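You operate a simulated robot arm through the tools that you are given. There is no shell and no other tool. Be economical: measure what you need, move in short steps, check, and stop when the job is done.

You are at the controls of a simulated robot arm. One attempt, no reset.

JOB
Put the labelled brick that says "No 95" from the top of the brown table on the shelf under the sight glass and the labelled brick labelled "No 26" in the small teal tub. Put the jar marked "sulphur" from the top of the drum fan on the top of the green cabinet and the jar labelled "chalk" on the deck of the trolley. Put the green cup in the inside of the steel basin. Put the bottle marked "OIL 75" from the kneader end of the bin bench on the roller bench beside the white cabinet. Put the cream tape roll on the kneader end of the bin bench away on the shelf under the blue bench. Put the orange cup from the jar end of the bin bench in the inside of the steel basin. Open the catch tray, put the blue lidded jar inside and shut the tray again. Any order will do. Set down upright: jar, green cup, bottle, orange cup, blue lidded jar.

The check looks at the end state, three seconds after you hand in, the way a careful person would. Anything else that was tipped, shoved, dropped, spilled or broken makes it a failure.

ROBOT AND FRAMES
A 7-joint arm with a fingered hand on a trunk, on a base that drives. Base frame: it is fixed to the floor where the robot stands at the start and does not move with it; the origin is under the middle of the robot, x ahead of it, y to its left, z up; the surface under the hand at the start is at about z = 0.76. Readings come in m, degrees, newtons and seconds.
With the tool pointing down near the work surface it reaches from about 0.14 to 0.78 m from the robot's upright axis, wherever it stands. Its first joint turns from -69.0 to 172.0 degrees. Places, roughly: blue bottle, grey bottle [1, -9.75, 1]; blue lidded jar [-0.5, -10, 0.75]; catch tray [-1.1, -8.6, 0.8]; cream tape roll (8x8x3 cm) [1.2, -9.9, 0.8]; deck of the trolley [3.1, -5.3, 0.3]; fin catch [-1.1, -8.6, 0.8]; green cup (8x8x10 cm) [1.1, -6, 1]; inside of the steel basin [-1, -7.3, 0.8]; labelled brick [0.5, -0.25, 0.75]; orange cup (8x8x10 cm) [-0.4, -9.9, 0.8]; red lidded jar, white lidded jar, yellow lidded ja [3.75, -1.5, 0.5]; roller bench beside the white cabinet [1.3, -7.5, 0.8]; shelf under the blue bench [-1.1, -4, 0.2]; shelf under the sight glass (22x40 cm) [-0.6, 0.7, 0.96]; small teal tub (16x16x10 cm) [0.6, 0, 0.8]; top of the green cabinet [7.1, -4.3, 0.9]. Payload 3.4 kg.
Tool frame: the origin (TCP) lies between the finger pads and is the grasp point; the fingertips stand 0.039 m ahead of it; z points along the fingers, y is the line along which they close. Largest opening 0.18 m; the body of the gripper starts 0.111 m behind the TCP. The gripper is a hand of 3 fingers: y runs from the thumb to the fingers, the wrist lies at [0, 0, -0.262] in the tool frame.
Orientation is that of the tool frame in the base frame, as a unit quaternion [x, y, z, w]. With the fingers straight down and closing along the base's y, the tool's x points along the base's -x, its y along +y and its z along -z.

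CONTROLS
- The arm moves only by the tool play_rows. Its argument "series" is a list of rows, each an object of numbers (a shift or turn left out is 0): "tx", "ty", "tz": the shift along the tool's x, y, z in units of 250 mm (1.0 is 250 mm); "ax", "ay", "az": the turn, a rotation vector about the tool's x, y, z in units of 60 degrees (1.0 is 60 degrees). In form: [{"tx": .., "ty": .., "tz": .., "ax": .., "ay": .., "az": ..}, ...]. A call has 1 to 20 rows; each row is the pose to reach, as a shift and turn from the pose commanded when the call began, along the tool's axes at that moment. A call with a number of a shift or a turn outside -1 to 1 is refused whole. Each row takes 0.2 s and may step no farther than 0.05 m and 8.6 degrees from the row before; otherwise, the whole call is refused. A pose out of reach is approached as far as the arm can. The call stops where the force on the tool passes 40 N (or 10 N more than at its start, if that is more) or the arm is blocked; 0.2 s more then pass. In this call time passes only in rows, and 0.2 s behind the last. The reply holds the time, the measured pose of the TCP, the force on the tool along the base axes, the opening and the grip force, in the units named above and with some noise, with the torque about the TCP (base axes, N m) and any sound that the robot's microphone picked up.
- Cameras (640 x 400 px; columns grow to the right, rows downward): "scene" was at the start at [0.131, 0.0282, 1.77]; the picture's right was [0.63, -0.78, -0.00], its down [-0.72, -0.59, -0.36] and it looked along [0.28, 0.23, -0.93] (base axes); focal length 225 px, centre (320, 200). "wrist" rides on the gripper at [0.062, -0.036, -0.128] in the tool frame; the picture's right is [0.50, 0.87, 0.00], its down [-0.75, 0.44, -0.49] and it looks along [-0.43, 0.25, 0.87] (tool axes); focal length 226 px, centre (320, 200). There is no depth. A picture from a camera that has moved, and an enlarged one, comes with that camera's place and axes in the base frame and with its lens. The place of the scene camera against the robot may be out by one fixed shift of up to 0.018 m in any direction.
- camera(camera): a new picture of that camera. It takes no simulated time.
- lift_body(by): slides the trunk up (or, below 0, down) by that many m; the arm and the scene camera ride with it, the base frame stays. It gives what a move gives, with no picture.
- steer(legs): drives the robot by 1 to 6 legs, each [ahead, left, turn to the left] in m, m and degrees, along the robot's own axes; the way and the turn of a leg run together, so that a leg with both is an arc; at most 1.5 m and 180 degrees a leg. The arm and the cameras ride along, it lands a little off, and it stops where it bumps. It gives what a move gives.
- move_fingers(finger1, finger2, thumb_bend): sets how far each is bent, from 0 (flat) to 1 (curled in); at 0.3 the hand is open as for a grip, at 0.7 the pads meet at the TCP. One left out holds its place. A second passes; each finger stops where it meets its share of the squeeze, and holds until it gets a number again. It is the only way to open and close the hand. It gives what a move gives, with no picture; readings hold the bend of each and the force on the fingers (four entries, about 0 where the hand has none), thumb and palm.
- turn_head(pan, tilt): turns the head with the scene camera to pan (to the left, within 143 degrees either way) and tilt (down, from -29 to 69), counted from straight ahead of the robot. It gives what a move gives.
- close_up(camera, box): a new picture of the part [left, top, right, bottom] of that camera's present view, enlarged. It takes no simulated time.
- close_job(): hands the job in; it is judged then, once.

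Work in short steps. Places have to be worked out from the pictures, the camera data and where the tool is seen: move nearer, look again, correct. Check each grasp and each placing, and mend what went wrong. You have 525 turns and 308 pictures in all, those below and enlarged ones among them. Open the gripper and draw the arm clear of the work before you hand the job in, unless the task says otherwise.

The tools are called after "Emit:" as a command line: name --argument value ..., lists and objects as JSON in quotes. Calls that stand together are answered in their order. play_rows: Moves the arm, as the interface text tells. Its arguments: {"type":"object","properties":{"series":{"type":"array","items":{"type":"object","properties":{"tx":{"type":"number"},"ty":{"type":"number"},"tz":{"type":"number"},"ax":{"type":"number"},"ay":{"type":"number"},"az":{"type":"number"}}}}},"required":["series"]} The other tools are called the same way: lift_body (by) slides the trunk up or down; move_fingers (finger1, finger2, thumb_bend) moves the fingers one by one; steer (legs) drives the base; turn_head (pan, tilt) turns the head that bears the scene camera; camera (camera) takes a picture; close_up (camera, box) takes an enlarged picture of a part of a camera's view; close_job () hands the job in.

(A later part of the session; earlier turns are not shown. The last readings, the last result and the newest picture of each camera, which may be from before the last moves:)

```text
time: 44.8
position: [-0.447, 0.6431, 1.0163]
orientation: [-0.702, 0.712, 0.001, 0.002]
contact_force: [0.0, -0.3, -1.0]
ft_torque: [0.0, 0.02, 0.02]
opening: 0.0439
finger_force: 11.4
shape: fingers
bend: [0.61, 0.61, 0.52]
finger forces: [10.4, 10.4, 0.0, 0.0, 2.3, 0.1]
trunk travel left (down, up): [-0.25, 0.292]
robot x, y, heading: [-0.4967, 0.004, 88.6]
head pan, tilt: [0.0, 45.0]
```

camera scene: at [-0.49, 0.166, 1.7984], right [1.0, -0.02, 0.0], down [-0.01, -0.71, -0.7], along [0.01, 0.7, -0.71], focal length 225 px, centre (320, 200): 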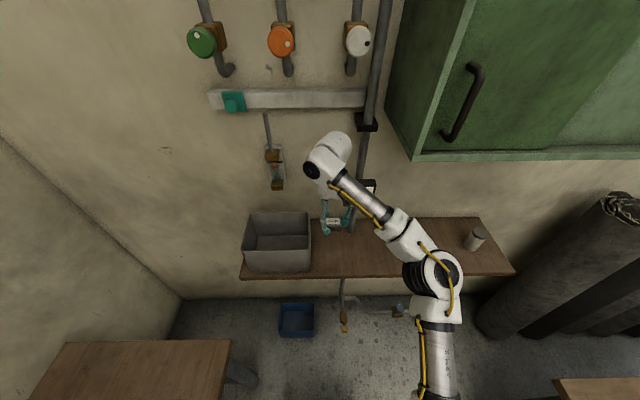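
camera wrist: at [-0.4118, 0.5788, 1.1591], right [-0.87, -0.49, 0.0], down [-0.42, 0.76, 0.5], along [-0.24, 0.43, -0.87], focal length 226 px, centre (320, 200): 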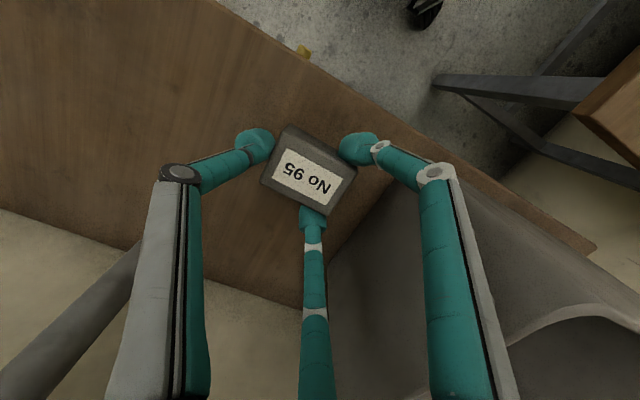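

Emit:
play_rows --series '[{"tz": 0.01}, {"tz": 0.02}, {"tz": 0.03}]'

```text
time: 45.6
position: [-0.4468, 0.642, 1.0089]
orientation: [-0.702, 0.713, 0.001, 0.003]
contact_force: [0.1, 0.9, -2.2]
ft_torque: [-0.02, 0.01, 0.05]
opening: 0.044
finger_force: 11.6
shape: fingers
bend: [0.61, 0.61, 0.52]
finger forces: [10.4, 10.6, 0.0, 0.0, 2.3, 0.1]
trunk travel left (down, up): [-0.25, 0.292]
robot x, y, heading: [-0.497, 0.0012, 89.1]
head pan, tilt: [0.0, 45.0]
```

Still no contact; a few more millimetres.

Emit:
play_rows --series '[{"tz": 0.01}, {"tz": 0.02}]'

Emit:
close_up --camera "scene" --box '[310, 200, 350, 240]'

```text
time: 46.2
position: [-0.4479, 0.6418, 1.0045]
orientation: [-0.701, 0.713, 0.002, 0.002]
contact_force: [0.9, -0.1, 0.8]
ft_torque: [0.01, -0.01, 0.0]
opening: 0.044
finger_force: 11.2
shape: fingers
bend: [0.61, 0.61, 0.52]
finger forces: [10.4, 10.5, 0.0, 0.0, 2.4, 0.0]
trunk travel left (down, up): [-0.25, 0.292]
robot x, y, heading: [-0.4965, -0.0, 89.0]
head pan, tilt: [0.0, 45.0]
```

```text
10.00 times, centred on (330, 220) of scene
camera zoom: at [-0.4879, 0.1642, 1.7987], right [1.0, -0.02, 0.0], down [-0.02, -0.71, -0.7], along [0.01, 0.7, -0.71], focal length 2252 px, centre (220, 0)
```

zoom: 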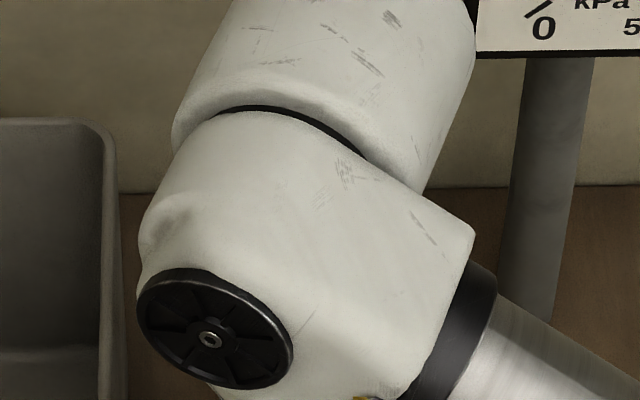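

Emit:
play_rows --series '[{"tz": 0.008}]'

Emit:
close_up --camera "scene" --box '[290, 200, 370, 280]'

```text
time: 46.6
position: [-0.4481, 0.643, 1.0026]
orientation: [-0.702, 0.712, 0.003, 0.003]
contact_force: [-1.1, 0.5, 3.3]
ft_torque: [0.02, -0.05, 0.01]
opening: 0.0439
finger_force: 11.9
shape: fingers
bend: [0.61, 0.61, 0.53]
finger forces: [10.6, 10.8, 0.0, 0.0, 2.4, 0.0]
trunk travel left (down, up): [-0.25, 0.292]
robot x, y, heading: [-0.4944, -0.0036, 88.8]
head pan, tilt: [0.0, 45.0]
```

```text
5.00 times, centred on (330, 240) of scene
camera zoom: at [-0.4882, 0.1635, 1.7988], right [1.0, -0.02, 0.0], down [-0.01, -0.71, -0.7], along [0.01, 0.7, -0.71], focal length 1126 px, centre (270, 0)
```

zoom: 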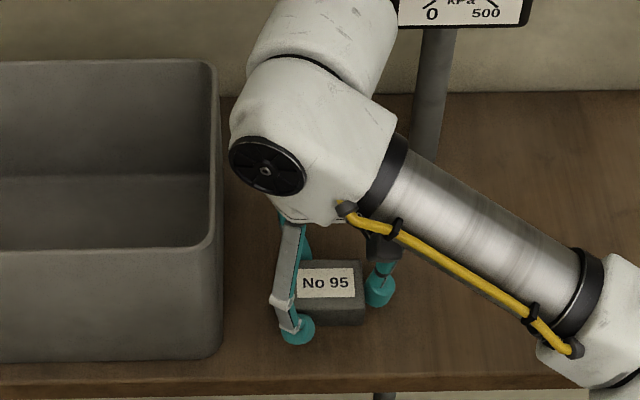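

Contact (3.3 N). I open the fingers modestly and rise.

Emit:
move_fingers --finger1 0.45 --finger2 0.45 --thumb_bend 0.42

Emit:
play_rows --series '[{"tz": -0.1}, {"tz": -0.25}, {"tz": -0.4}, {"tz": -0.55}, {"tz": -0.7}, {"tz": -0.85}]'

Emit:
camera --camera "wrist"

```text
time: 47.6
position: [-0.4477, 0.6427, 1.0014]
orientation: [-0.702, 0.712, 0.002, 0.002]
contact_force: [0.2, -1.1, -0.4]
ft_torque: [-0.01, 0.03, 0.01]
opening: 0.0983
finger_force: 0.0
shape: fingers
bend: [0.45, 0.45, 0.42]
finger forces: [0.0, 0.0, 0.0, 0.0, 0.1, 0.0]
trunk travel left (down, up): [-0.25, 0.292]
robot x, y, heading: [-0.4989, 0.0029, 89.0]
head pan, tilt: [0.0, 45.0]
```

```text
time: 49.0
position: [-0.4504, 0.6407, 1.2162]
orientation: [-0.702, 0.712, 0.003, 0.003]
contact_force: [0.4, -1.0, -0.1]
ft_torque: [0.02, -0.01, 0.0]
opening: 0.0983
finger_force: 0.1
shape: fingers
bend: [0.45, 0.45, 0.42]
finger forces: [0.0, 0.0, 0.0, 0.0, 0.0, 0.0]
trunk travel left (down, up): [-0.25, 0.292]
robot x, y, heading: [-0.4984, 0.0017, 88.9]
head pan, tilt: [0.0, 45.0]
```

```text
270 pictures are left
camera wrist: at [-0.415, 0.5762, 1.3437], right [-0.87, -0.49, 0.0], down [-0.42, 0.76, 0.5], along [-0.24, 0.44, -0.87], focal length 226 px, centre (320, 200)
```

wrist: 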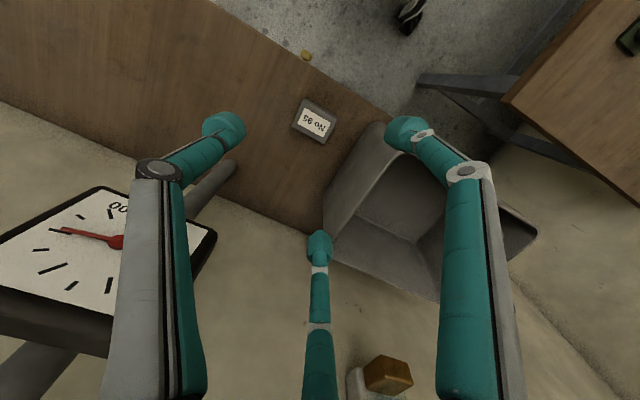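

Brick "No 95" stands well on the shelf. I retract and drive back to the table for "No 26".

Emit:
play_rows --series '[{"tx": 0.18}, {"tx": 0.36}, {"tx": 0.54}, {"tx": 0.72}]'

Emit:
steer --legs '[[0, 0, -89], [0.5, 0, 0]]'

Emit:
turn_head --pan -15 --tilt 55

Emit:
camera --camera "scene"

Emit:
camera --camera "wrist"

```text
time: 50.0
position: [-0.4506, 0.4604, 1.2136]
orientation: [-0.702, 0.712, 0.001, 0.002]
contact_force: [0.8, -0.8, 0.0]
ft_torque: [0.0, 0.02, -0.03]
opening: 0.0984
finger_force: 0.0
shape: fingers
bend: [0.45, 0.45, 0.42]
finger forces: [0.0, 0.1, 0.0, 0.1, 0.1, 0.1]
trunk travel left (down, up): [-0.25, 0.292]
robot x, y, heading: [-0.4973, -0.0003, 89.0]
head pan, tilt: [0.0, 45.0]
```

```text
time: 56.8
position: [0.4732, -0.0296, 1.2124]
orientation: [-0.006, 1.0, 0.0, 0.003]
contact_force: [0.0, 0.2, 0.4]
ft_torque: [-0.03, 0.02, 0.03]
opening: 0.0985
finger_force: 0.1
shape: fingers
bend: [0.45, 0.45, 0.42]
finger forces: [0.1, 0.0, 0.1, 0.1, 0.0, 0.0]
trunk travel left (down, up): [-0.25, 0.292]
robot x, y, heading: [0.0092, 0.0064, 0.2]
head pan, tilt: [0.0, 45.0]
```

```text
time: 57.5
position: [0.4689, -0.027, 1.2147]
orientation: [-0.006, 1.0, -0.001, 0.003]
contact_force: [-0.3, -0.1, 0.0]
ft_torque: [0.01, 0.01, 0.01]
opening: 0.0984
finger_force: 0.1
shape: fingers
bend: [0.45, 0.45, 0.42]
finger forces: [0.0, 0.0, 0.0, 0.1, 0.1, 0.0]
trunk travel left (down, up): [-0.25, 0.292]
robot x, y, heading: [0.0101, 0.005, 0.4]
head pan, tilt: [-15.0, 55.0]
```

```text
269 pictures are left
camera scene: at [0.1672, -0.0234, 1.7854], right [-0.25, -0.97, 0.0], down [-0.79, 0.21, -0.57], along [0.55, -0.14, -0.82], focal length 225 px, centre (320, 200)
```

scene: 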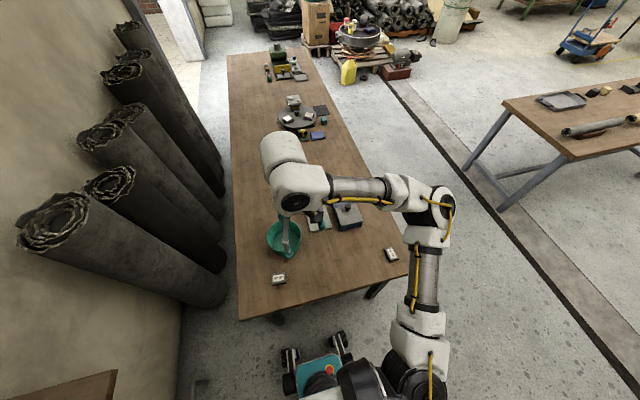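

```text
268 pictures are left
camera wrist: at [0.4061, -0.064, 1.3408], right [-0.51, 0.86, -0.01], down [0.75, 0.44, 0.5], along [0.43, 0.25, -0.87], focal length 226 px, centre (320, 200)
```

wrist: 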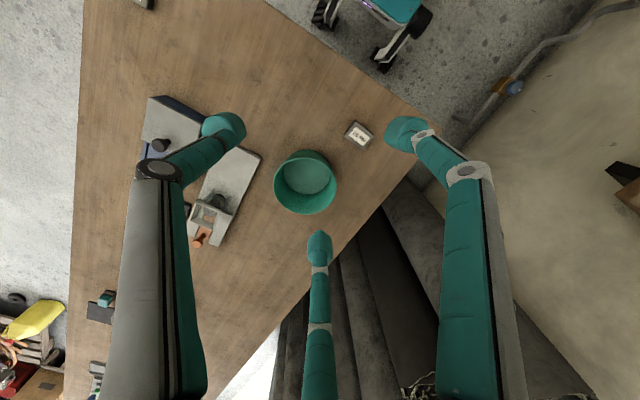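

Emit:
play_rows --series '[{"ty": -0.125, "tz": 0.1}, {"ty": -0.25, "tz": 0.2}, {"ty": -0.375, "tz": 0.3}, {"ty": -0.5, "tz": 0.4}, {"ty": -0.625, "tz": 0.5}, {"ty": -0.75, "tz": 0.6}, {"ty": -0.875, "tz": 0.7}, {"ty": -1.0, "tz": 0.8}]'

Emit:
play_rows --series '[{"ty": -0.15, "tz": 0.05, "tx": 0.02}, {"ty": -0.3, "tz": 0.1, "tx": 0.02}, {"ty": -0.48, "tz": 0.12, "tx": 0.02}]'

Emit:
camera --camera "wrist"

```text
time: 59.3
position: [0.4721, -0.2795, 1.0142]
orientation: [-0.005, 1.0, 0.0, 0.005]
contact_force: [0.4, -1.3, 0.5]
ft_torque: [0.02, -0.01, -0.01]
opening: 0.098
finger_force: 0.0
shape: fingers
bend: [0.45, 0.45, 0.42]
finger forces: [0.1, 0.1, 0.1, 0.0, 0.0, 0.1]
trunk travel left (down, up): [-0.25, 0.292]
robot x, y, heading: [0.012, 0.0006, 0.5]
head pan, tilt: [-15.0, 55.0]
```

```text
time: 60.1
position: [0.4701, -0.4004, 0.9835]
orientation: [-0.005, 1.0, -0.001, 0.004]
contact_force: [-0.2, 0.0, 0.4]
ft_torque: [0.03, 0.01, 0.0]
opening: 0.0985
finger_force: 0.0
shape: fingers
bend: [0.45, 0.45, 0.42]
finger forces: [0.1, 0.0, 0.0, 0.0, 0.0, 0.1]
trunk travel left (down, up): [-0.25, 0.292]
robot x, y, heading: [0.0084, 0.0052, 0.6]
head pan, tilt: [-15.0, 55.0]
```

```text
267 pictures are left
camera wrist: at [0.4064, -0.4364, 1.1102], right [-0.51, 0.86, -0.01], down [0.74, 0.44, 0.5], along [0.43, 0.25, -0.87], focal length 226 px, centre (320, 200)
```

wrist: 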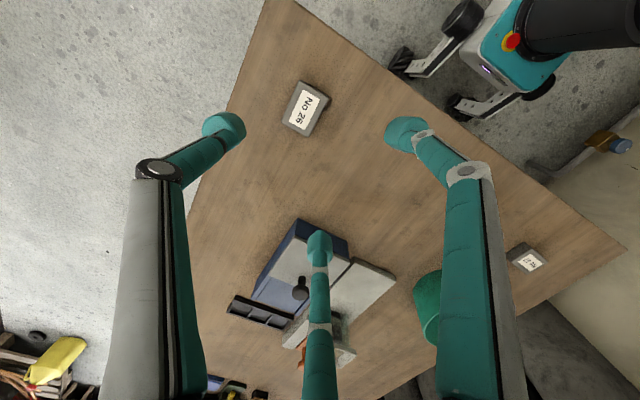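

Emit:
close_up --camera "wrist" --box '[265, 65, 345, 145]'

```text
5.00 times, centred on (305, 105) of wrist
camera zoom: at [0.4064, -0.4364, 1.1102], right [-0.51, 0.86, -0.01], down [0.74, 0.44, 0.5], along [0.43, 0.25, -0.87], focal length 1130 px, centre (395, 675)
```

zoom: 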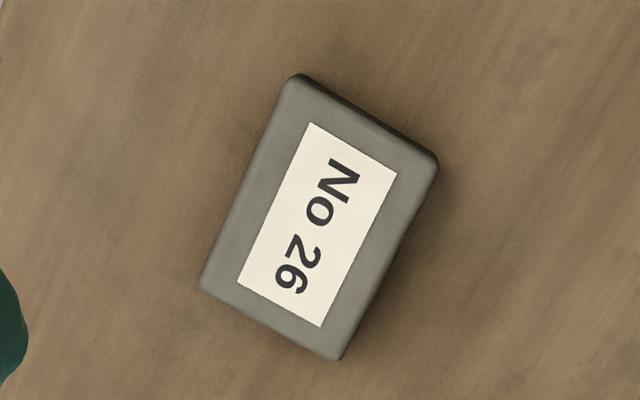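

Brick "No 26" is axis-aligned, centred at [0.456, -0.432]. I centre, turn 90° and then descend.

Emit:
play_rows --series '[{"tx": 0.03, "ty": -0.06, "az": 0.14}, {"tx": 0.056, "ty": -0.128, "az": 0.28}, {"tx": 0.056, "ty": -0.128, "az": 0.42}, {"tx": 0.056, "ty": -0.128, "az": 0.56}, {"tx": 0.056, "ty": -0.128, "az": 0.7}, {"tx": 0.056, "ty": -0.128, "az": 0.84}, {"tx": 0.056, "ty": -0.128, "az": 0.98}]'

Emit:
play_rows --series '[{"az": 0.14, "tz": 0.1}, {"az": 0.28, "tz": 0.2}, {"az": 0.42, "tz": 0.3}, {"az": 0.51, "tz": 0.4}, {"az": 0.51, "tz": 0.5}]'

Emit:
camera --camera "wrist"

```text
time: 61.7
position: [0.457, -0.4299, 0.9841]
orientation: [0.488, 0.873, 0.0, 0.004]
contact_force: [0.5, 0.5, 0.5]
ft_torque: [0.0, 0.0, 0.01]
opening: 0.0983
finger_force: 0.1
shape: fingers
bend: [0.45, 0.45, 0.42]
finger forces: [0.0, 0.0, 0.1, 0.0, 0.0, 0.0]
trunk travel left (down, up): [-0.25, 0.292]
robot x, y, heading: [0.0101, 0.0043, 0.4]
head pan, tilt: [-15.0, 55.0]
```

```text
time: 62.9
position: [0.4587, -0.4315, 0.8591]
orientation: [0.7, 0.714, 0.002, 0.004]
contact_force: [-0.7, 0.6, -0.4]
ft_torque: [0.0, 0.01, -0.03]
opening: 0.0983
finger_force: 0.1
shape: fingers
bend: [0.45, 0.45, 0.42]
finger forces: [0.0, 0.0, 0.0, 0.0, 0.0, 0.0]
trunk travel left (down, up): [-0.25, 0.292]
robot x, y, heading: [0.0136, 0.0021, 0.7]
head pan, tilt: [-15.0, 55.0]
```

```text
265 pictures are left
camera wrist: at [0.4193, -0.369, 0.9857], right [0.86, 0.52, 0.01], down [0.45, -0.74, 0.5], along [0.26, -0.42, -0.87], focal length 226 px, centre (320, 200)
```

wrist: 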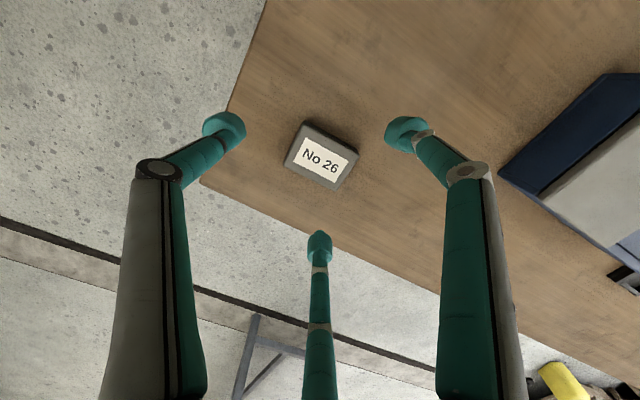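

Emit:
play_rows --series '[{"tx": 0.02, "ty": -0.012, "tz": 0.08}, {"tx": 0.02, "ty": -0.012, "tz": 0.15}, {"tx": 0.02, "ty": -0.012, "tz": 0.19}]'

Emit:
move_fingers --finger1 0.45 --finger2 0.45 --thumb_bend 0.53

Emit:
move_fingers --finger1 0.8 --finger2 0.8 --thumb_bend 0.54

Emit:
camera --camera "wrist"

```text
time: 63.7
position: [0.4546, -0.4255, 0.8114]
orientation: [0.7, 0.714, 0.002, 0.003]
contact_force: [-0.3, 0.1, 0.1]
ft_torque: [-0.01, -0.02, 0.0]
opening: 0.0983
finger_force: 0.0
shape: fingers
bend: [0.45, 0.45, 0.42]
finger forces: [0.0, 0.0, 0.0, 0.0, 0.0, 0.0]
trunk travel left (down, up): [-0.25, 0.292]
robot x, y, heading: [0.0112, 0.0046, 0.4]
head pan, tilt: [-15.0, 55.0]
```

```text
time: 64.7
position: [0.455, -0.4261, 0.812]
orientation: [0.7, 0.714, 0.002, 0.003]
contact_force: [-0.1, 0.9, -0.1]
ft_torque: [-0.02, 0.02, 0.0]
opening: 0.0771
finger_force: 0.1
shape: fingers
bend: [0.45, 0.45, 0.53]
finger forces: [0.0, 0.0, 0.0, 0.0, 0.0, 0.1]
trunk travel left (down, up): [-0.25, 0.292]
robot x, y, heading: [0.011, -0.0005, 0.4]
head pan, tilt: [-15.0, 55.0]
```

```text
time: 65.7
position: [0.4553, -0.4263, 0.8117]
orientation: [0.699, 0.715, 0.002, 0.003]
contact_force: [-0.2, 0.3, 0.0]
ft_torque: [-0.01, -0.02, -0.02]
opening: 0.0416
finger_force: 11.7
shape: fingers
bend: [0.61, 0.61, 0.53]
finger forces: [11.0, 10.6, 0.0, 0.0, 1.2, 0.0]
trunk travel left (down, up): [-0.25, 0.292]
robot x, y, heading: [0.01, 0.0043, 0.4]
head pan, tilt: [-15.0, 55.0]
```

```text
264 pictures are left
camera wrist: at [0.4166, -0.3636, 0.9388], right [0.86, 0.52, 0.01], down [0.45, -0.74, 0.5], along [0.26, -0.42, -0.87], focal length 226 px, centre (320, 200)
```

wrist: 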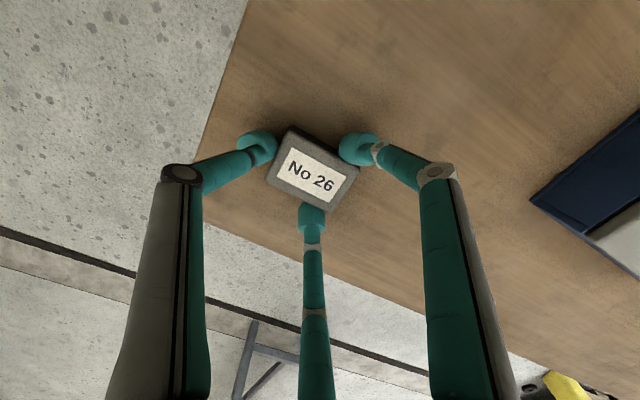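

Good grip. I lift and carry it to above the teal tub.

Emit:
play_rows --series '[{"tz": -0.1}, {"tz": -0.25}, {"tz": -0.4}, {"tz": -0.55}, {"tz": -0.7}, {"tz": -0.85}, {"tz": -1.0}]'

Emit:
play_rows --series '[{"tx": 0.16}, {"tx": 0.32, "ty": 0.06}, {"tx": 0.48, "ty": 0.15}, {"tx": 0.64, "ty": 0.25}, {"tx": 0.8, "ty": 0.35}, {"tx": 0.96, "ty": 0.45}, {"tx": 1.0, "ty": 0.6}]'

Emit:
play_rows --series '[{"tx": 0.16}, {"tx": 0.32}, {"tx": 0.48}, {"tx": 0.62}]'

Emit:
camera --camera "wrist"

Emit:
close_up --camera "scene" --box '[220, 170, 380, 310]'

```text
time: 67.5
position: [0.4419, -0.4205, 1.0398]
orientation: [0.7, 0.714, -0.024, -0.018]
contact_force: [-0.5, 1.3, -0.8]
ft_torque: [0.02, -0.05, 0.01]
opening: 0.0415
finger_force: 11.8
shape: fingers
bend: [0.61, 0.61, 0.53]
finger forces: [10.8, 10.8, 0.0, 0.0, 1.2, 0.1]
trunk travel left (down, up): [-0.25, 0.292]
robot x, y, heading: [0.0055, 0.0073, 0.5]
head pan, tilt: [-15.0, 55.0]
stopped in row 7: the arm was blocked; the commanded pose is now the measured one
```

```text
time: 69.1
position: [0.5902, -0.1674, 1.0265]
orientation: [0.699, 0.714, -0.024, -0.02]
contact_force: [0.6, -0.5, -1.1]
ft_torque: [-0.03, 0.05, 0.03]
opening: 0.0415
finger_force: 11.1
shape: fingers
bend: [0.61, 0.61, 0.53]
finger forces: [10.9, 10.8, 0.0, 0.1, 1.0, 0.0]
trunk travel left (down, up): [-0.25, 0.292]
robot x, y, heading: [0.0084, 0.0036, 0.6]
head pan, tilt: [-15.0, 55.0]
```

```text
time: 70.1
position: [0.5857, -0.0113, 1.0267]
orientation: [0.7, 0.714, -0.024, -0.02]
contact_force: [0.2, -0.2, -0.7]
ft_torque: [-0.02, 0.0, 0.0]
opening: 0.0415
finger_force: 11.2
shape: fingers
bend: [0.61, 0.61, 0.53]
finger forces: [10.9, 10.7, 0.0, 0.0, 1.0, 0.0]
trunk travel left (down, up): [-0.25, 0.292]
robot x, y, heading: [0.0111, 0.0085, 0.5]
head pan, tilt: [-15.0, 55.0]
```

```text
263 pictures are left
camera wrist: at [0.5562, 0.0513, 1.1558], right [0.85, 0.52, -0.06], down [0.48, -0.74, 0.47], along [0.2, -0.43, -0.88], focal length 226 px, centre (320, 200)
```

wrist: 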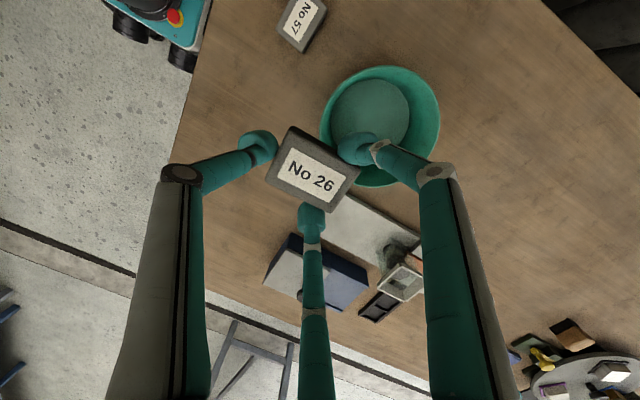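

```text
2.86 times, centred on (300, 240) of scene
camera zoom: at [0.1685, -0.0206, 1.7852], right [-0.25, -0.97, 0.0], down [-0.8, 0.21, -0.57], along [0.55, -0.14, -0.82], focal length 644 px, centre (377, 86)
```

zoom: 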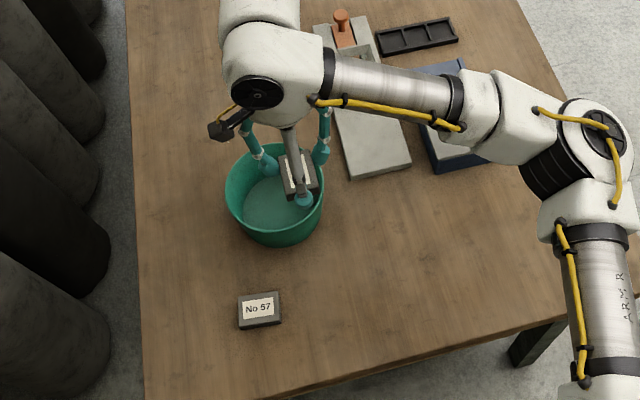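

Tub centre ≈ [0.63, 0.035]. The arm had hit a joint limit and tilted by 3.6°; I correct the tilt and centre over the tub.

Emit:
play_rows --series '[{"tx": 0.09, "ty": 0.09, "ax": -0.03}, {"tx": 0.18, "ty": 0.18, "ax": -0.06}]'

Emit:
camera --camera "wrist"

```text
time: 70.7
position: [0.6292, 0.0383, 1.0239]
orientation: [0.7, 0.715, -0.002, 0.004]
contact_force: [-0.7, 0.2, -0.5]
ft_torque: [0.02, 0.01, 0.01]
opening: 0.0414
finger_force: 10.9
shape: fingers
bend: [0.61, 0.61, 0.53]
finger forces: [10.9, 10.8, 0.0, 0.0, 1.0, 0.0]
trunk travel left (down, up): [-0.25, 0.292]
robot x, y, heading: [0.0094, 0.0026, 0.3]
head pan, tilt: [-15.0, 55.0]
```

```text
261 pictures are left
camera wrist: at [0.5916, 0.1007, 1.1506], right [0.86, 0.52, 0.0], down [0.45, -0.74, 0.5], along [0.26, -0.43, -0.87], focal length 226 px, centre (320, 200)
```

wrist: 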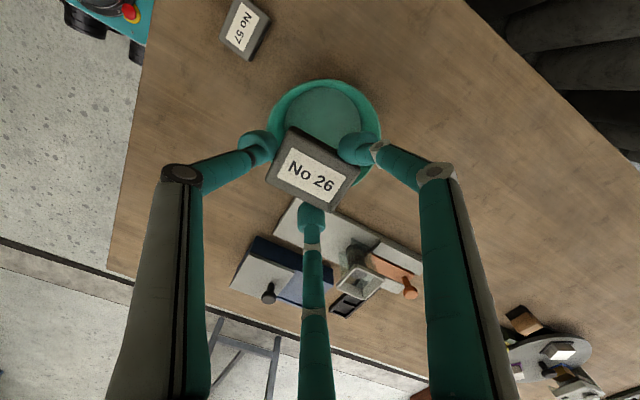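

Emit:
play_rows --series '[{"tx": 0.02, "tz": 0.15}, {"tx": 0.024, "tz": 0.3}, {"tx": 0.024, "tz": 0.42}, {"tx": 0.024, "tz": 0.5}]'

Emit:
camera --camera "wrist"

Emit:
close_up --camera "scene" --box '[220, 170, 380, 310]'

```text
time: 71.7
position: [0.6306, 0.0395, 0.8982]
orientation: [0.699, 0.715, -0.001, 0.003]
contact_force: [0.1, -0.8, -0.2]
ft_torque: [0.02, -0.03, 0.0]
opening: 0.0414
finger_force: 11.2
shape: fingers
bend: [0.61, 0.61, 0.53]
finger forces: [10.8, 10.7, 0.0, 0.0, 1.0, 0.0]
trunk travel left (down, up): [-0.25, 0.292]
robot x, y, heading: [0.0085, -0.0011, 0.6]
head pan, tilt: [-15.0, 55.0]
```

```text
260 pictures are left
camera wrist: at [0.5924, 0.1022, 1.025], right [0.86, 0.52, 0.0], down [0.45, -0.74, 0.5], along [0.26, -0.43, -0.87], focal length 226 px, centre (320, 200)
```

wrist: 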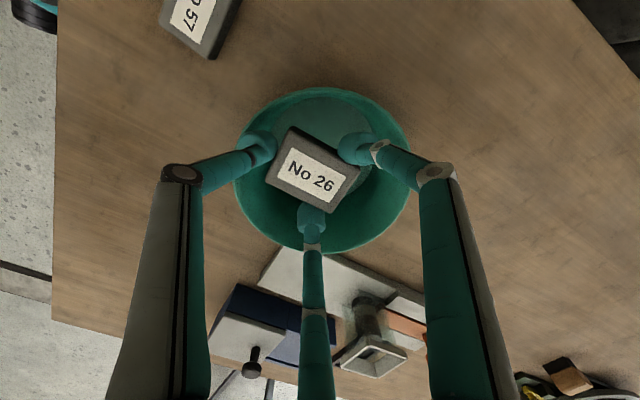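

```text
2.86 times, centred on (300, 240) of scene
camera zoom: at [0.1688, -0.0209, 1.7852], right [-0.25, -0.97, 0.0], down [-0.8, 0.21, -0.57], along [0.55, -0.14, -0.82], focal length 644 px, centre (377, 86)
```

zoom: 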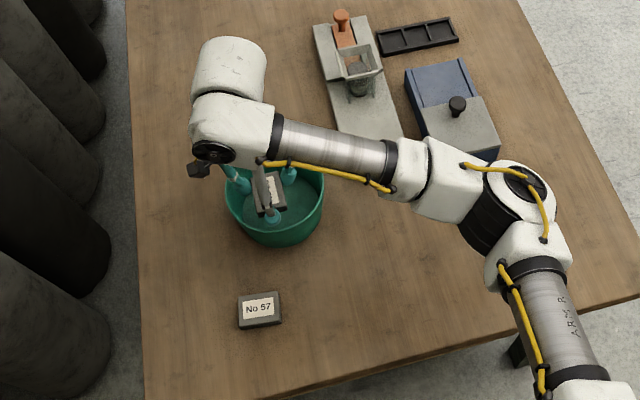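

Emit:
play_rows --series '[{"tx": 0.03, "ty": -0.01, "tz": 0.05}, {"tx": 0.03, "ty": -0.01, "tz": 0.1}, {"tx": 0.03, "ty": -0.01, "tz": 0.15}]'

Emit:
camera --camera "wrist"

```text
time: 72.5
position: [0.6283, 0.0456, 0.861]
orientation: [0.701, 0.713, -0.001, 0.002]
contact_force: [0.0, -0.1, -1.5]
ft_torque: [-0.02, 0.03, 0.03]
opening: 0.0414
finger_force: 11.8
shape: fingers
bend: [0.61, 0.61, 0.53]
finger forces: [10.9, 10.9, 0.0, 0.0, 1.4, 0.0]
trunk travel left (down, up): [-0.25, 0.292]
robot x, y, heading: [0.0116, 0.0073, 0.7]
head pan, tilt: [-15.0, 55.0]
```

```text
258 pictures are left
camera wrist: at [0.5902, 0.1086, 0.9875], right [0.86, 0.52, 0.0], down [0.45, -0.74, 0.5], along [0.26, -0.43, -0.87], focal length 226 px, centre (320, 200)
```

wrist: 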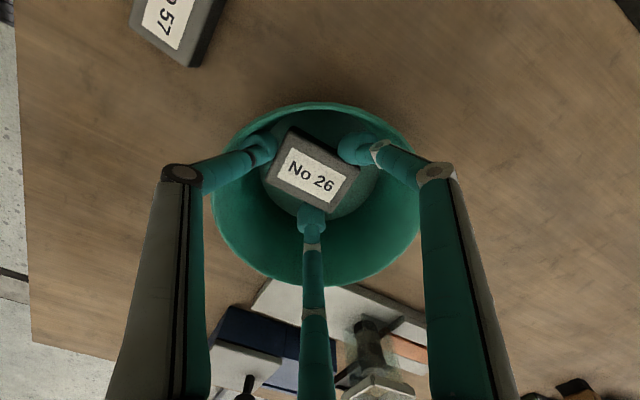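

Emit:
play_rows --series '[{"tz": 0.03}, {"tz": 0.06}]'

Emit:
move_fingers --finger1 0.57 --finger2 0.57 --thumb_bend 0.52

Emit:
camera --camera "wrist"

```text
time: 73.1
position: [0.6283, 0.0461, 0.845]
orientation: [0.7, 0.714, -0.001, 0.002]
contact_force: [0.6, 0.0, -0.3]
ft_torque: [0.01, -0.01, 0.02]
opening: 0.0418
finger_force: 12.0
shape: fingers
bend: [0.61, 0.61, 0.53]
finger forces: [11.7, 11.0, 0.1, 0.0, 1.2, 0.0]
trunk travel left (down, up): [-0.25, 0.292]
robot x, y, heading: [0.011, 0.0097, 0.4]
head pan, tilt: [-15.0, 55.0]
```

```text
time: 74.1
position: [0.6275, 0.0457, 0.846]
orientation: [0.7, 0.714, -0.002, 0.003]
contact_force: [0.0, -0.6, -0.2]
ft_torque: [0.0, -0.01, 0.01]
opening: 0.0564
finger_force: 0.4
shape: fingers
bend: [0.56, 0.56, 0.52]
finger forces: [0.1, 0.0, 0.1, 0.0, 0.0, 0.0]
trunk travel left (down, up): [-0.25, 0.292]
robot x, y, heading: [0.009, 0.003, 0.4]
head pan, tilt: [-15.0, 55.0]
```

```text
257 pictures are left
camera wrist: at [0.5897, 0.1087, 0.9727], right [0.86, 0.52, 0.0], down [0.45, -0.74, 0.5], along [0.26, -0.43, -0.87], focal length 226 px, centre (320, 200)
```

wrist: 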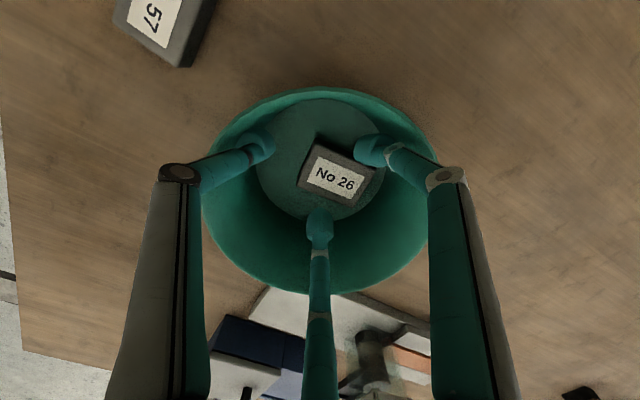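

The brick lies flat in the tub. I withdraw upward and tuck the arm.

Emit:
play_rows --series '[{"tz": -0.1}, {"tz": -0.25}, {"tz": -0.4}, {"tz": -0.55}, {"tz": -0.7}, {"tz": -0.85}, {"tz": -1.0}]'

Emit:
play_rows --series '[{"tz": -0.1, "ty": -0.14}, {"tz": -0.2, "ty": -0.28}, {"tz": -0.3, "ty": -0.42}, {"tz": -0.4, "ty": -0.56}, {"tz": -0.5, "ty": -0.7}]'

Emit:
camera --camera "scene"

```text
time: 75.7
position: [0.6251, 0.0474, 1.0971]
orientation: [0.701, 0.713, 0.0, 0.003]
contact_force: [0.4, 0.0, 0.0]
ft_torque: [-0.01, -0.01, 0.01]
opening: 0.0565
finger_force: 0.0
shape: fingers
bend: [0.56, 0.56, 0.52]
finger forces: [0.0, 0.0, 0.1, 0.2, 0.0, 0.0]
trunk travel left (down, up): [-0.25, 0.292]
robot x, y, heading: [0.011, 0.0031, 0.6]
head pan, tilt: [-15.0, 55.0]
```

```text
time: 76.9
position: [0.4488, 0.0441, 1.2225]
orientation: [0.7, 0.714, 0.0, 0.004]
contact_force: [-0.4, -0.2, -0.4]
ft_torque: [0.01, -0.02, 0.0]
opening: 0.057
finger_force: 0.0
shape: fingers
bend: [0.56, 0.56, 0.52]
finger forces: [0.1, 0.0, 0.1, 0.1, 0.1, 0.0]
trunk travel left (down, up): [-0.25, 0.292]
robot x, y, heading: [0.0108, 0.0006, 0.6]
head pan, tilt: [-15.0, 55.0]
```

```text
256 pictures are left
camera scene: at [0.1644, -0.0225, 1.7857], right [-0.25, -0.97, 0.0], down [-0.79, 0.21, -0.57], along [0.55, -0.14, -0.82], focal length 225 px, centre (320, 200)
```

scene: 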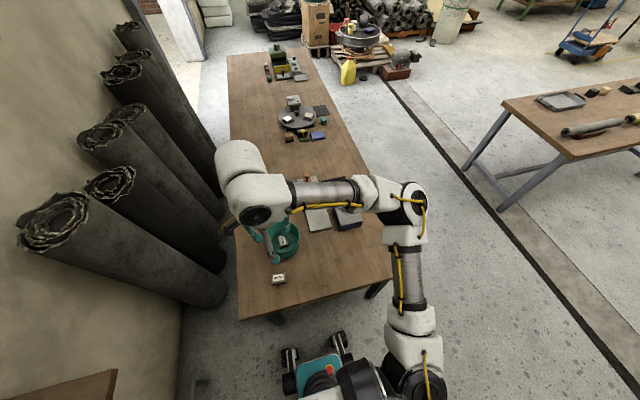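

Now I drive towards the drum fan: strafe right along the corridor, then ahead.

Emit:
steer --legs '[[0, -1.25, 0], [1.4, 0, 0], [0.8, 0, 0]]'

Emit:
turn_head --pan -5 --tilt 35

Emit:
camera --camera "scene"

```text
time: 93.5
position: [2.6357, -1.1959, 1.2209]
orientation: [0.703, 0.711, -0.001, 0.003]
contact_force: [-0.1, -0.2, -0.8]
ft_torque: [-0.04, -0.02, -0.01]
opening: 0.0568
finger_force: 0.0
shape: fingers
bend: [0.56, 0.56, 0.52]
finger forces: [0.0, 0.1, 0.0, 0.0, 0.0, 0.0]
trunk travel left (down, up): [-0.25, 0.292]
robot x, y, heading: [2.1921, -1.2331, 0.2]
head pan, tilt: [-15.0, 55.0]
```

```text
time: 94.4
position: [2.6305, -1.1942, 1.2221]
orientation: [0.703, 0.711, -0.003, 0.004]
contact_force: [0.2, -0.3, 0.5]
ft_torque: [0.01, 0.0, 0.01]
opening: 0.0568
finger_force: 0.1
shape: fingers
bend: [0.56, 0.56, 0.52]
finger forces: [0.1, 0.0, 0.0, 0.1, 0.1, 0.1]
trunk travel left (down, up): [-0.25, 0.292]
robot x, y, heading: [2.1934, -1.2334, 0.0]
head pan, tilt: [-5.0, 35.0]
```

```text
255 pictures are left
camera scene: at [2.3675, -1.2519, 1.8135], right [-0.09, -1.0, 0.0], down [-0.57, 0.05, -0.82], along [0.81, -0.07, -0.58], focal length 225 px, centre (320, 200)
```

scene: 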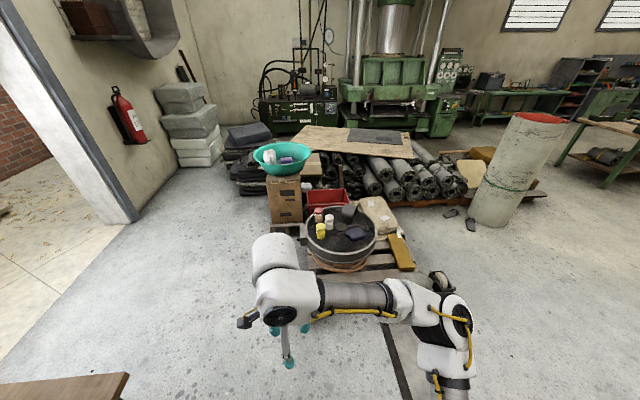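

Emit:
camera --camera "wrist"

Emit:
close_up --camera "scene" --box '[260, 180, 440, 290]'

```text
254 pictures are left
camera wrist: at [2.5944, -1.1305, 1.349], right [0.86, 0.51, 0.0], down [0.44, -0.74, 0.5], along [0.25, -0.43, -0.87], focal length 226 px, centre (320, 200)
```

wrist: 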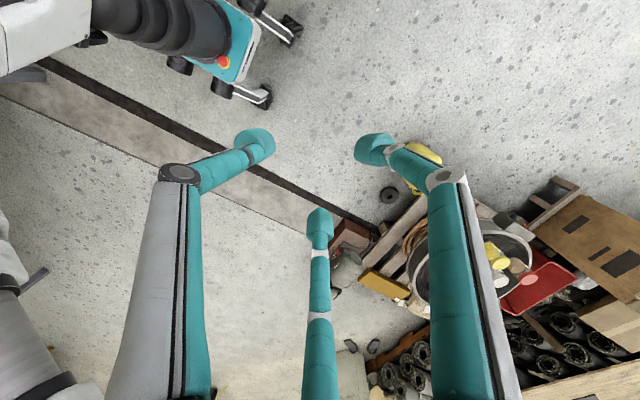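

```text
3.56 times, centred on (350, 235) of scene
camera zoom: at [2.3675, -1.2519, 1.8135], right [-0.09, -1.0, 0.0], down [-0.57, 0.05, -0.82], along [0.81, -0.07, -0.58], focal length 801 px, centre (213, 76)
```

zoom: 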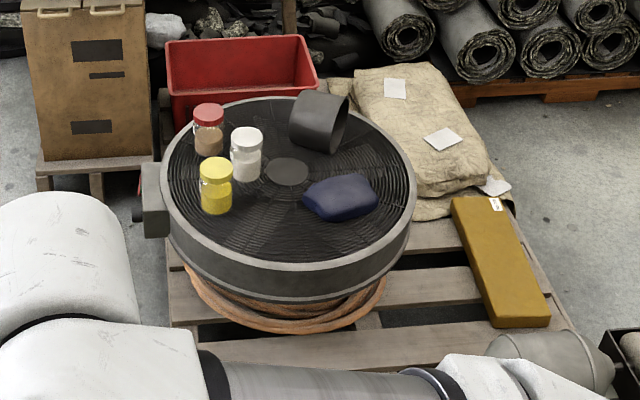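

The three jars (red, white, yellow lids) stand on the drum fan at about [3.72…3.92, -1.4]. A yellow canister stands on the floor in front of it, so I approach from the left side, facing -y.

Emit:
steer --legs '[[0.65, 0.3, 0], [0.45, 0.2, 0], [0.48, 0, 0], [0, 0, -90]]'

Emit:
turn_head --pan 0 --tilt 50

Emit:
camera --camera "scene"

Emit:
camera --camera "wrist"

```text
time: 107.1
position: [3.811, -1.1725, 1.2239]
orientation: [1.0, 0.006, -0.003, 0.002]
contact_force: [0.0, -0.6, 0.1]
ft_torque: [0.0, -0.02, 0.01]
opening: 0.0567
finger_force: 0.1
shape: fingers
bend: [0.56, 0.56, 0.52]
finger forces: [0.0, 0.0, 0.0, 0.0, 0.1, 0.0]
trunk travel left (down, up): [-0.25, 0.292]
robot x, y, heading: [3.773, -0.7359, -90.0]
head pan, tilt: [-5.0, 35.0]
```

```text
time: 107.8
position: [3.8123, -1.17, 1.2243]
orientation: [1.0, 0.006, -0.003, 0.003]
contact_force: [0.6, 0.4, -0.6]
ft_torque: [0.0, 0.04, -0.02]
opening: 0.0569
finger_force: 0.0
shape: fingers
bend: [0.56, 0.56, 0.52]
finger forces: [0.0, 0.0, 0.1, 0.1, 0.0, 0.1]
trunk travel left (down, up): [-0.25, 0.292]
robot x, y, heading: [3.7738, -0.7329, -90.1]
head pan, tilt: [0.0, 50.0]
```

```text
252 pictures are left
camera scene: at [3.7703, -0.9007, 1.7919], right [-1.0, 0.0, 0.0], down [0.0, 0.77, -0.64], along [0.0, -0.64, -0.77], focal length 225 px, centre (320, 200)
```

scene: 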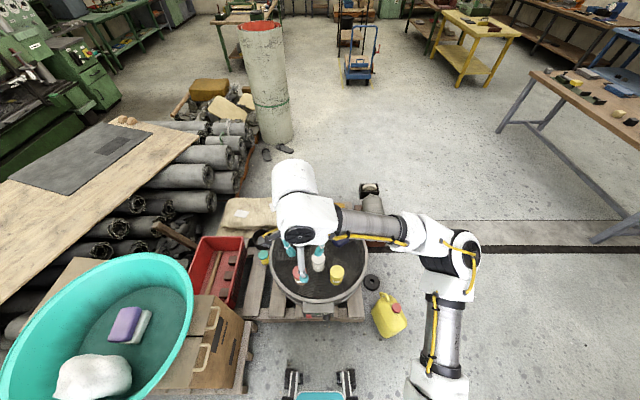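

```text
251 pictures are left
camera wrist: at [3.876, -1.1313, 1.3504], right [0.51, -0.86, 0.0], down [-0.74, -0.44, 0.5], along [-0.43, -0.26, -0.87], focal length 226 px, centre (320, 200)
```

wrist: 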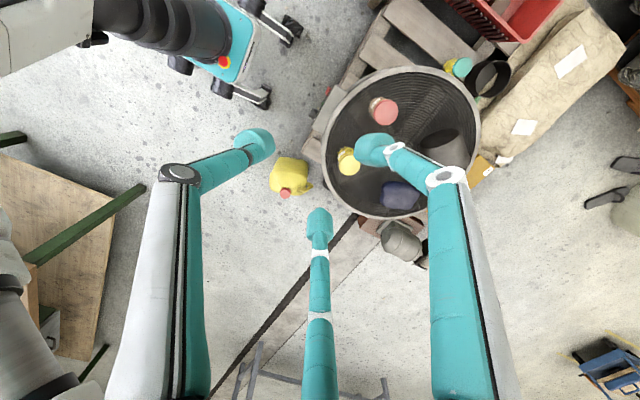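

Emit:
close_up --camera "scene" --box '[260, 225, 380, 315]'

Emit:
close_up --camera "wrist" --box '[310, 60, 490, 220]'

```text
4.44 times, centred on (320, 270) of scene
camera zoom: at [3.7703, -0.9007, 1.7919], right [-1.0, 0.0, 0.0], down [0.0, 0.77, -0.64], along [0.0, -0.64, -0.77], focal length 1001 px, centre (320, -111)
```

zoom: 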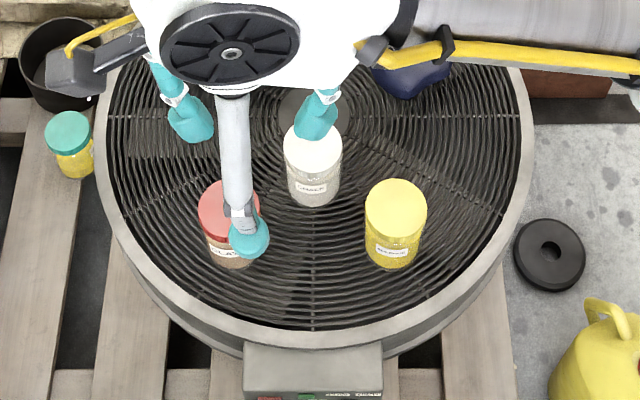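

```text
2.50 times, centred on (400, 140) of wrist
camera zoom: at [3.876, -1.1313, 1.3504], right [0.51, -0.86, 0.0], down [-0.74, -0.44, 0.5], along [-0.43, -0.26, -0.87], focal length 565 px, centre (120, 350)
```

zoom: 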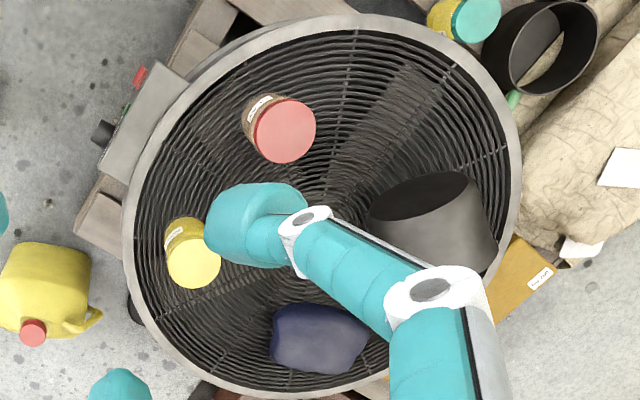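

Emit:
close_up --camera "scene" --box '[322, 255, 346, 275]'

Emit:
close_up --camera "scene" --box '[306, 245, 330, 265]'

```text
16.00 times, centred on (334, 265) of scene
camera zoom: at [3.7703, -0.9007, 1.7919], right [-1.0, 0.0, 0.0], down [0.0, 0.77, -0.64], along [0.0, -0.64, -0.77], focal length 3604 px, centre (96, -840)
```

zoom: 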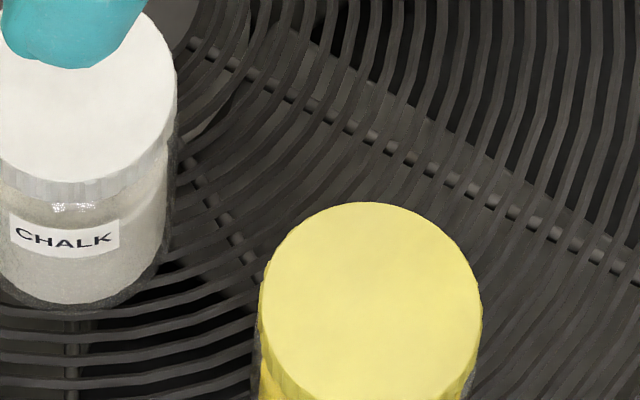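

```text
16.00 times, centred on (318, 255) of scene
camera zoom: at [3.7703, -0.9007, 1.7919], right [-1.0, 0.0, 0.0], down [0.0, 0.77, -0.64], along [0.0, -0.64, -0.77], focal length 3604 px, centre (352, -680)
```

zoom: 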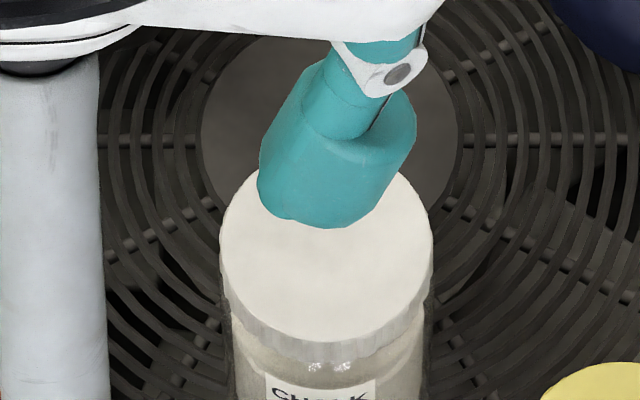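

Emit:
close_up --camera "scene" --box '[324, 266, 348, 288]'

```text
16.00 times, centred on (336, 277) of scene
camera zoom: at [3.7703, -0.9007, 1.7919], right [-1.0, 0.0, 0.0], down [0.0, 0.77, -0.64], along [0.0, -0.64, -0.77], focal length 3604 px, centre (64, -1032)
```

zoom: 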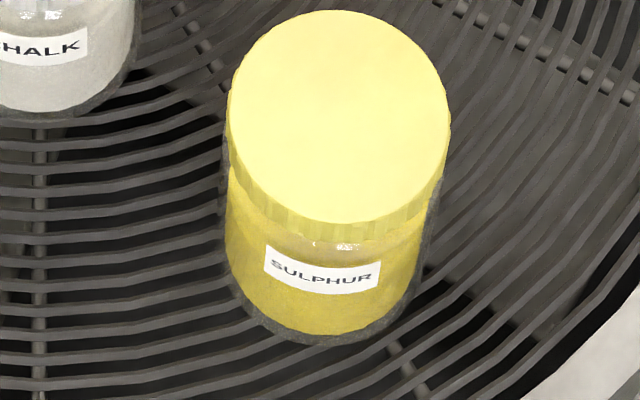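

Labels confirmed: yellow = SULPHUR, white = CHALK, red = CLAY. Lid tops are near z≈0.6; yellow at [3.678, -1.38], white at [3.78, -1.46]. I open the hand, turn it so the fingers straddle away from the white jar, and lower the trunk.

Emit:
move_fingers --finger1 0.3 --finger2 0.3 --thumb_bend 0.3

Emit:
play_rows --series '[{"tx": -0.08, "ty": 0.12, "az": -0.13}, {"tx": -0.16, "ty": 0.24, "az": -0.26}, {"tx": -0.24, "ty": 0.36, "az": -0.39}, {"tx": -0.32, "ty": 0.48, "az": -0.52}, {"tx": -0.4, "ty": 0.6, "az": -0.65}, {"tx": -0.48, "ty": 0.72, "az": -0.78}, {"tx": -0.54, "ty": 0.84, "az": -0.883}]'

Emit:
lift_body --by -0.24

Emit:
camera --camera "wrist"

Emit:
camera --camera "scene"

```text
time: 108.8
position: [3.8142, -1.169, 1.2229]
orientation: [1.0, 0.006, -0.005, 0.003]
contact_force: [-0.1, -0.3, 0.8]
ft_torque: [-0.01, -0.01, 0.0]
opening: 0.1512
finger_force: 0.1
shape: fingers
bend: [0.3, 0.3, 0.3]
finger forces: [0.0, 0.1, 0.0, 0.0, 0.1, 0.0]
trunk travel left (down, up): [-0.25, 0.292]
robot x, y, heading: [3.7733, -0.7348, -90.0]
head pan, tilt: [0.0, 50.0]
```

```text
time: 110.4
position: [3.6828, -1.3823, 1.2265]
orientation: [0.892, 0.452, -0.004, 0.0]
contact_force: [0.8, -0.8, 0.0]
ft_torque: [0.03, -0.01, 0.01]
opening: 0.1517
finger_force: 0.0
shape: fingers
bend: [0.3, 0.3, 0.3]
finger forces: [0.1, 0.0, 0.1, 0.1, 0.1, 0.0]
trunk travel left (down, up): [-0.25, 0.292]
robot x, y, heading: [3.7705, -0.7323, -90.0]
head pan, tilt: [0.0, 50.0]
```

```text
time: 112.9
position: [3.6821, -1.38, 0.989]
orientation: [0.892, 0.451, -0.006, 0.002]
contact_force: [1.8, 0.2, 0.3]
ft_torque: [-0.01, 0.01, 0.05]
opening: 0.1514
finger_force: 0.0
shape: fingers
bend: [0.3, 0.3, 0.3]
finger forces: [0.0, 0.0, 0.1, 0.0, 0.1, 0.0]
trunk travel left (down, up): [-0.01, 0.532]
robot x, y, heading: [3.7743, -0.7355, -90.1]
head pan, tilt: [0.0, 50.0]
```

```text
245 pictures are left
camera wrist: at [3.6909, -1.3068, 1.1141], right [0.99, -0.11, -0.01], down [-0.09, -0.86, 0.5], along [-0.06, -0.5, -0.87], focal length 226 px, centre (320, 200)
```

wrist: 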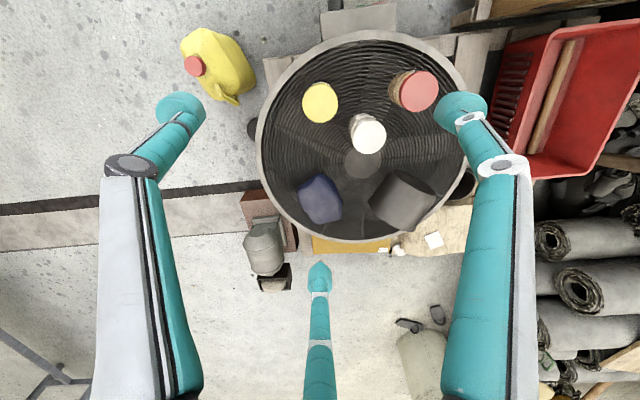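

```text
244 pictures are left
camera scene: at [3.7702, -1.2735, 1.475], right [-1.0, 0.0, 0.0], down [0.0, 0.77, -0.64], along [0.0, -0.64, -0.77], focal length 225 px, centre (320, 200)
```

scene: 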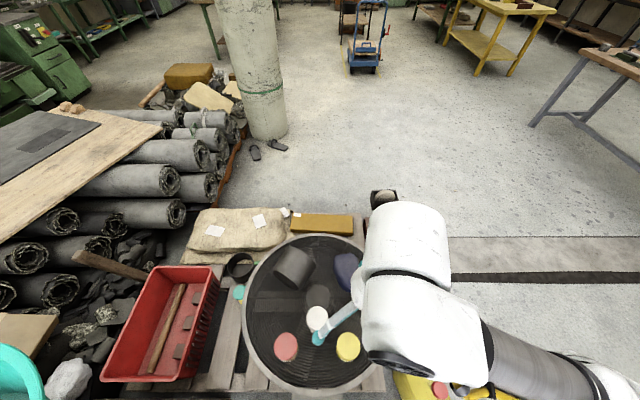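

Yellow lid centred at about [3.680, -1.370]. I descend in two stages.

Emit:
play_rows --series '[{"tx": 0.027, "ty": -0.03, "tz": 0.15}, {"tx": 0.027, "ty": -0.03, "tz": 0.32}, {"tx": 0.027, "ty": -0.03, "tz": 0.5}, {"tx": 0.027, "ty": -0.03, "tz": 0.68}, {"tx": 0.027, "ty": -0.03, "tz": 0.85}, {"tx": 0.027, "ty": -0.03, "tz": 1.0}]'

Emit:
camera --camera "wrist"

```text
time: 114.3
position: [3.6768, -1.3748, 0.7333]
orientation: [0.892, 0.452, -0.004, 0.002]
contact_force: [-0.9, -0.5, -0.2]
ft_torque: [0.0, -0.01, 0.01]
opening: 0.1517
finger_force: 0.0
shape: fingers
bend: [0.3, 0.3, 0.3]
finger forces: [0.0, 0.0, 0.1, 0.1, 0.0, 0.0]
trunk travel left (down, up): [-0.01, 0.532]
robot x, y, heading: [3.7716, -0.7324, -89.8]
head pan, tilt: [0.0, 50.0]
```

```text
243 pictures are left
camera wrist: at [3.6868, -1.3016, 0.8613], right [0.99, -0.11, -0.01], down [-0.09, -0.86, 0.5], along [-0.06, -0.5, -0.87], focal length 226 px, centre (320, 200)
```

wrist: 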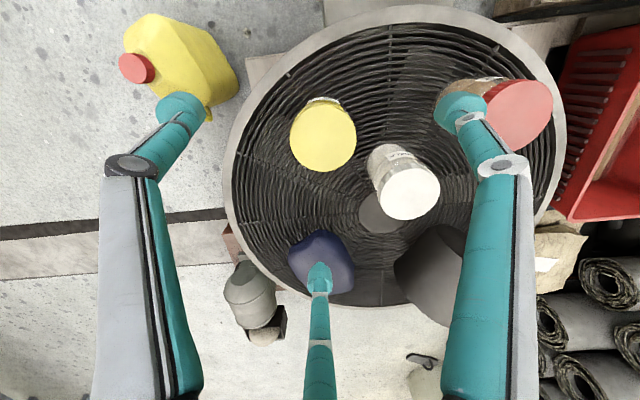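

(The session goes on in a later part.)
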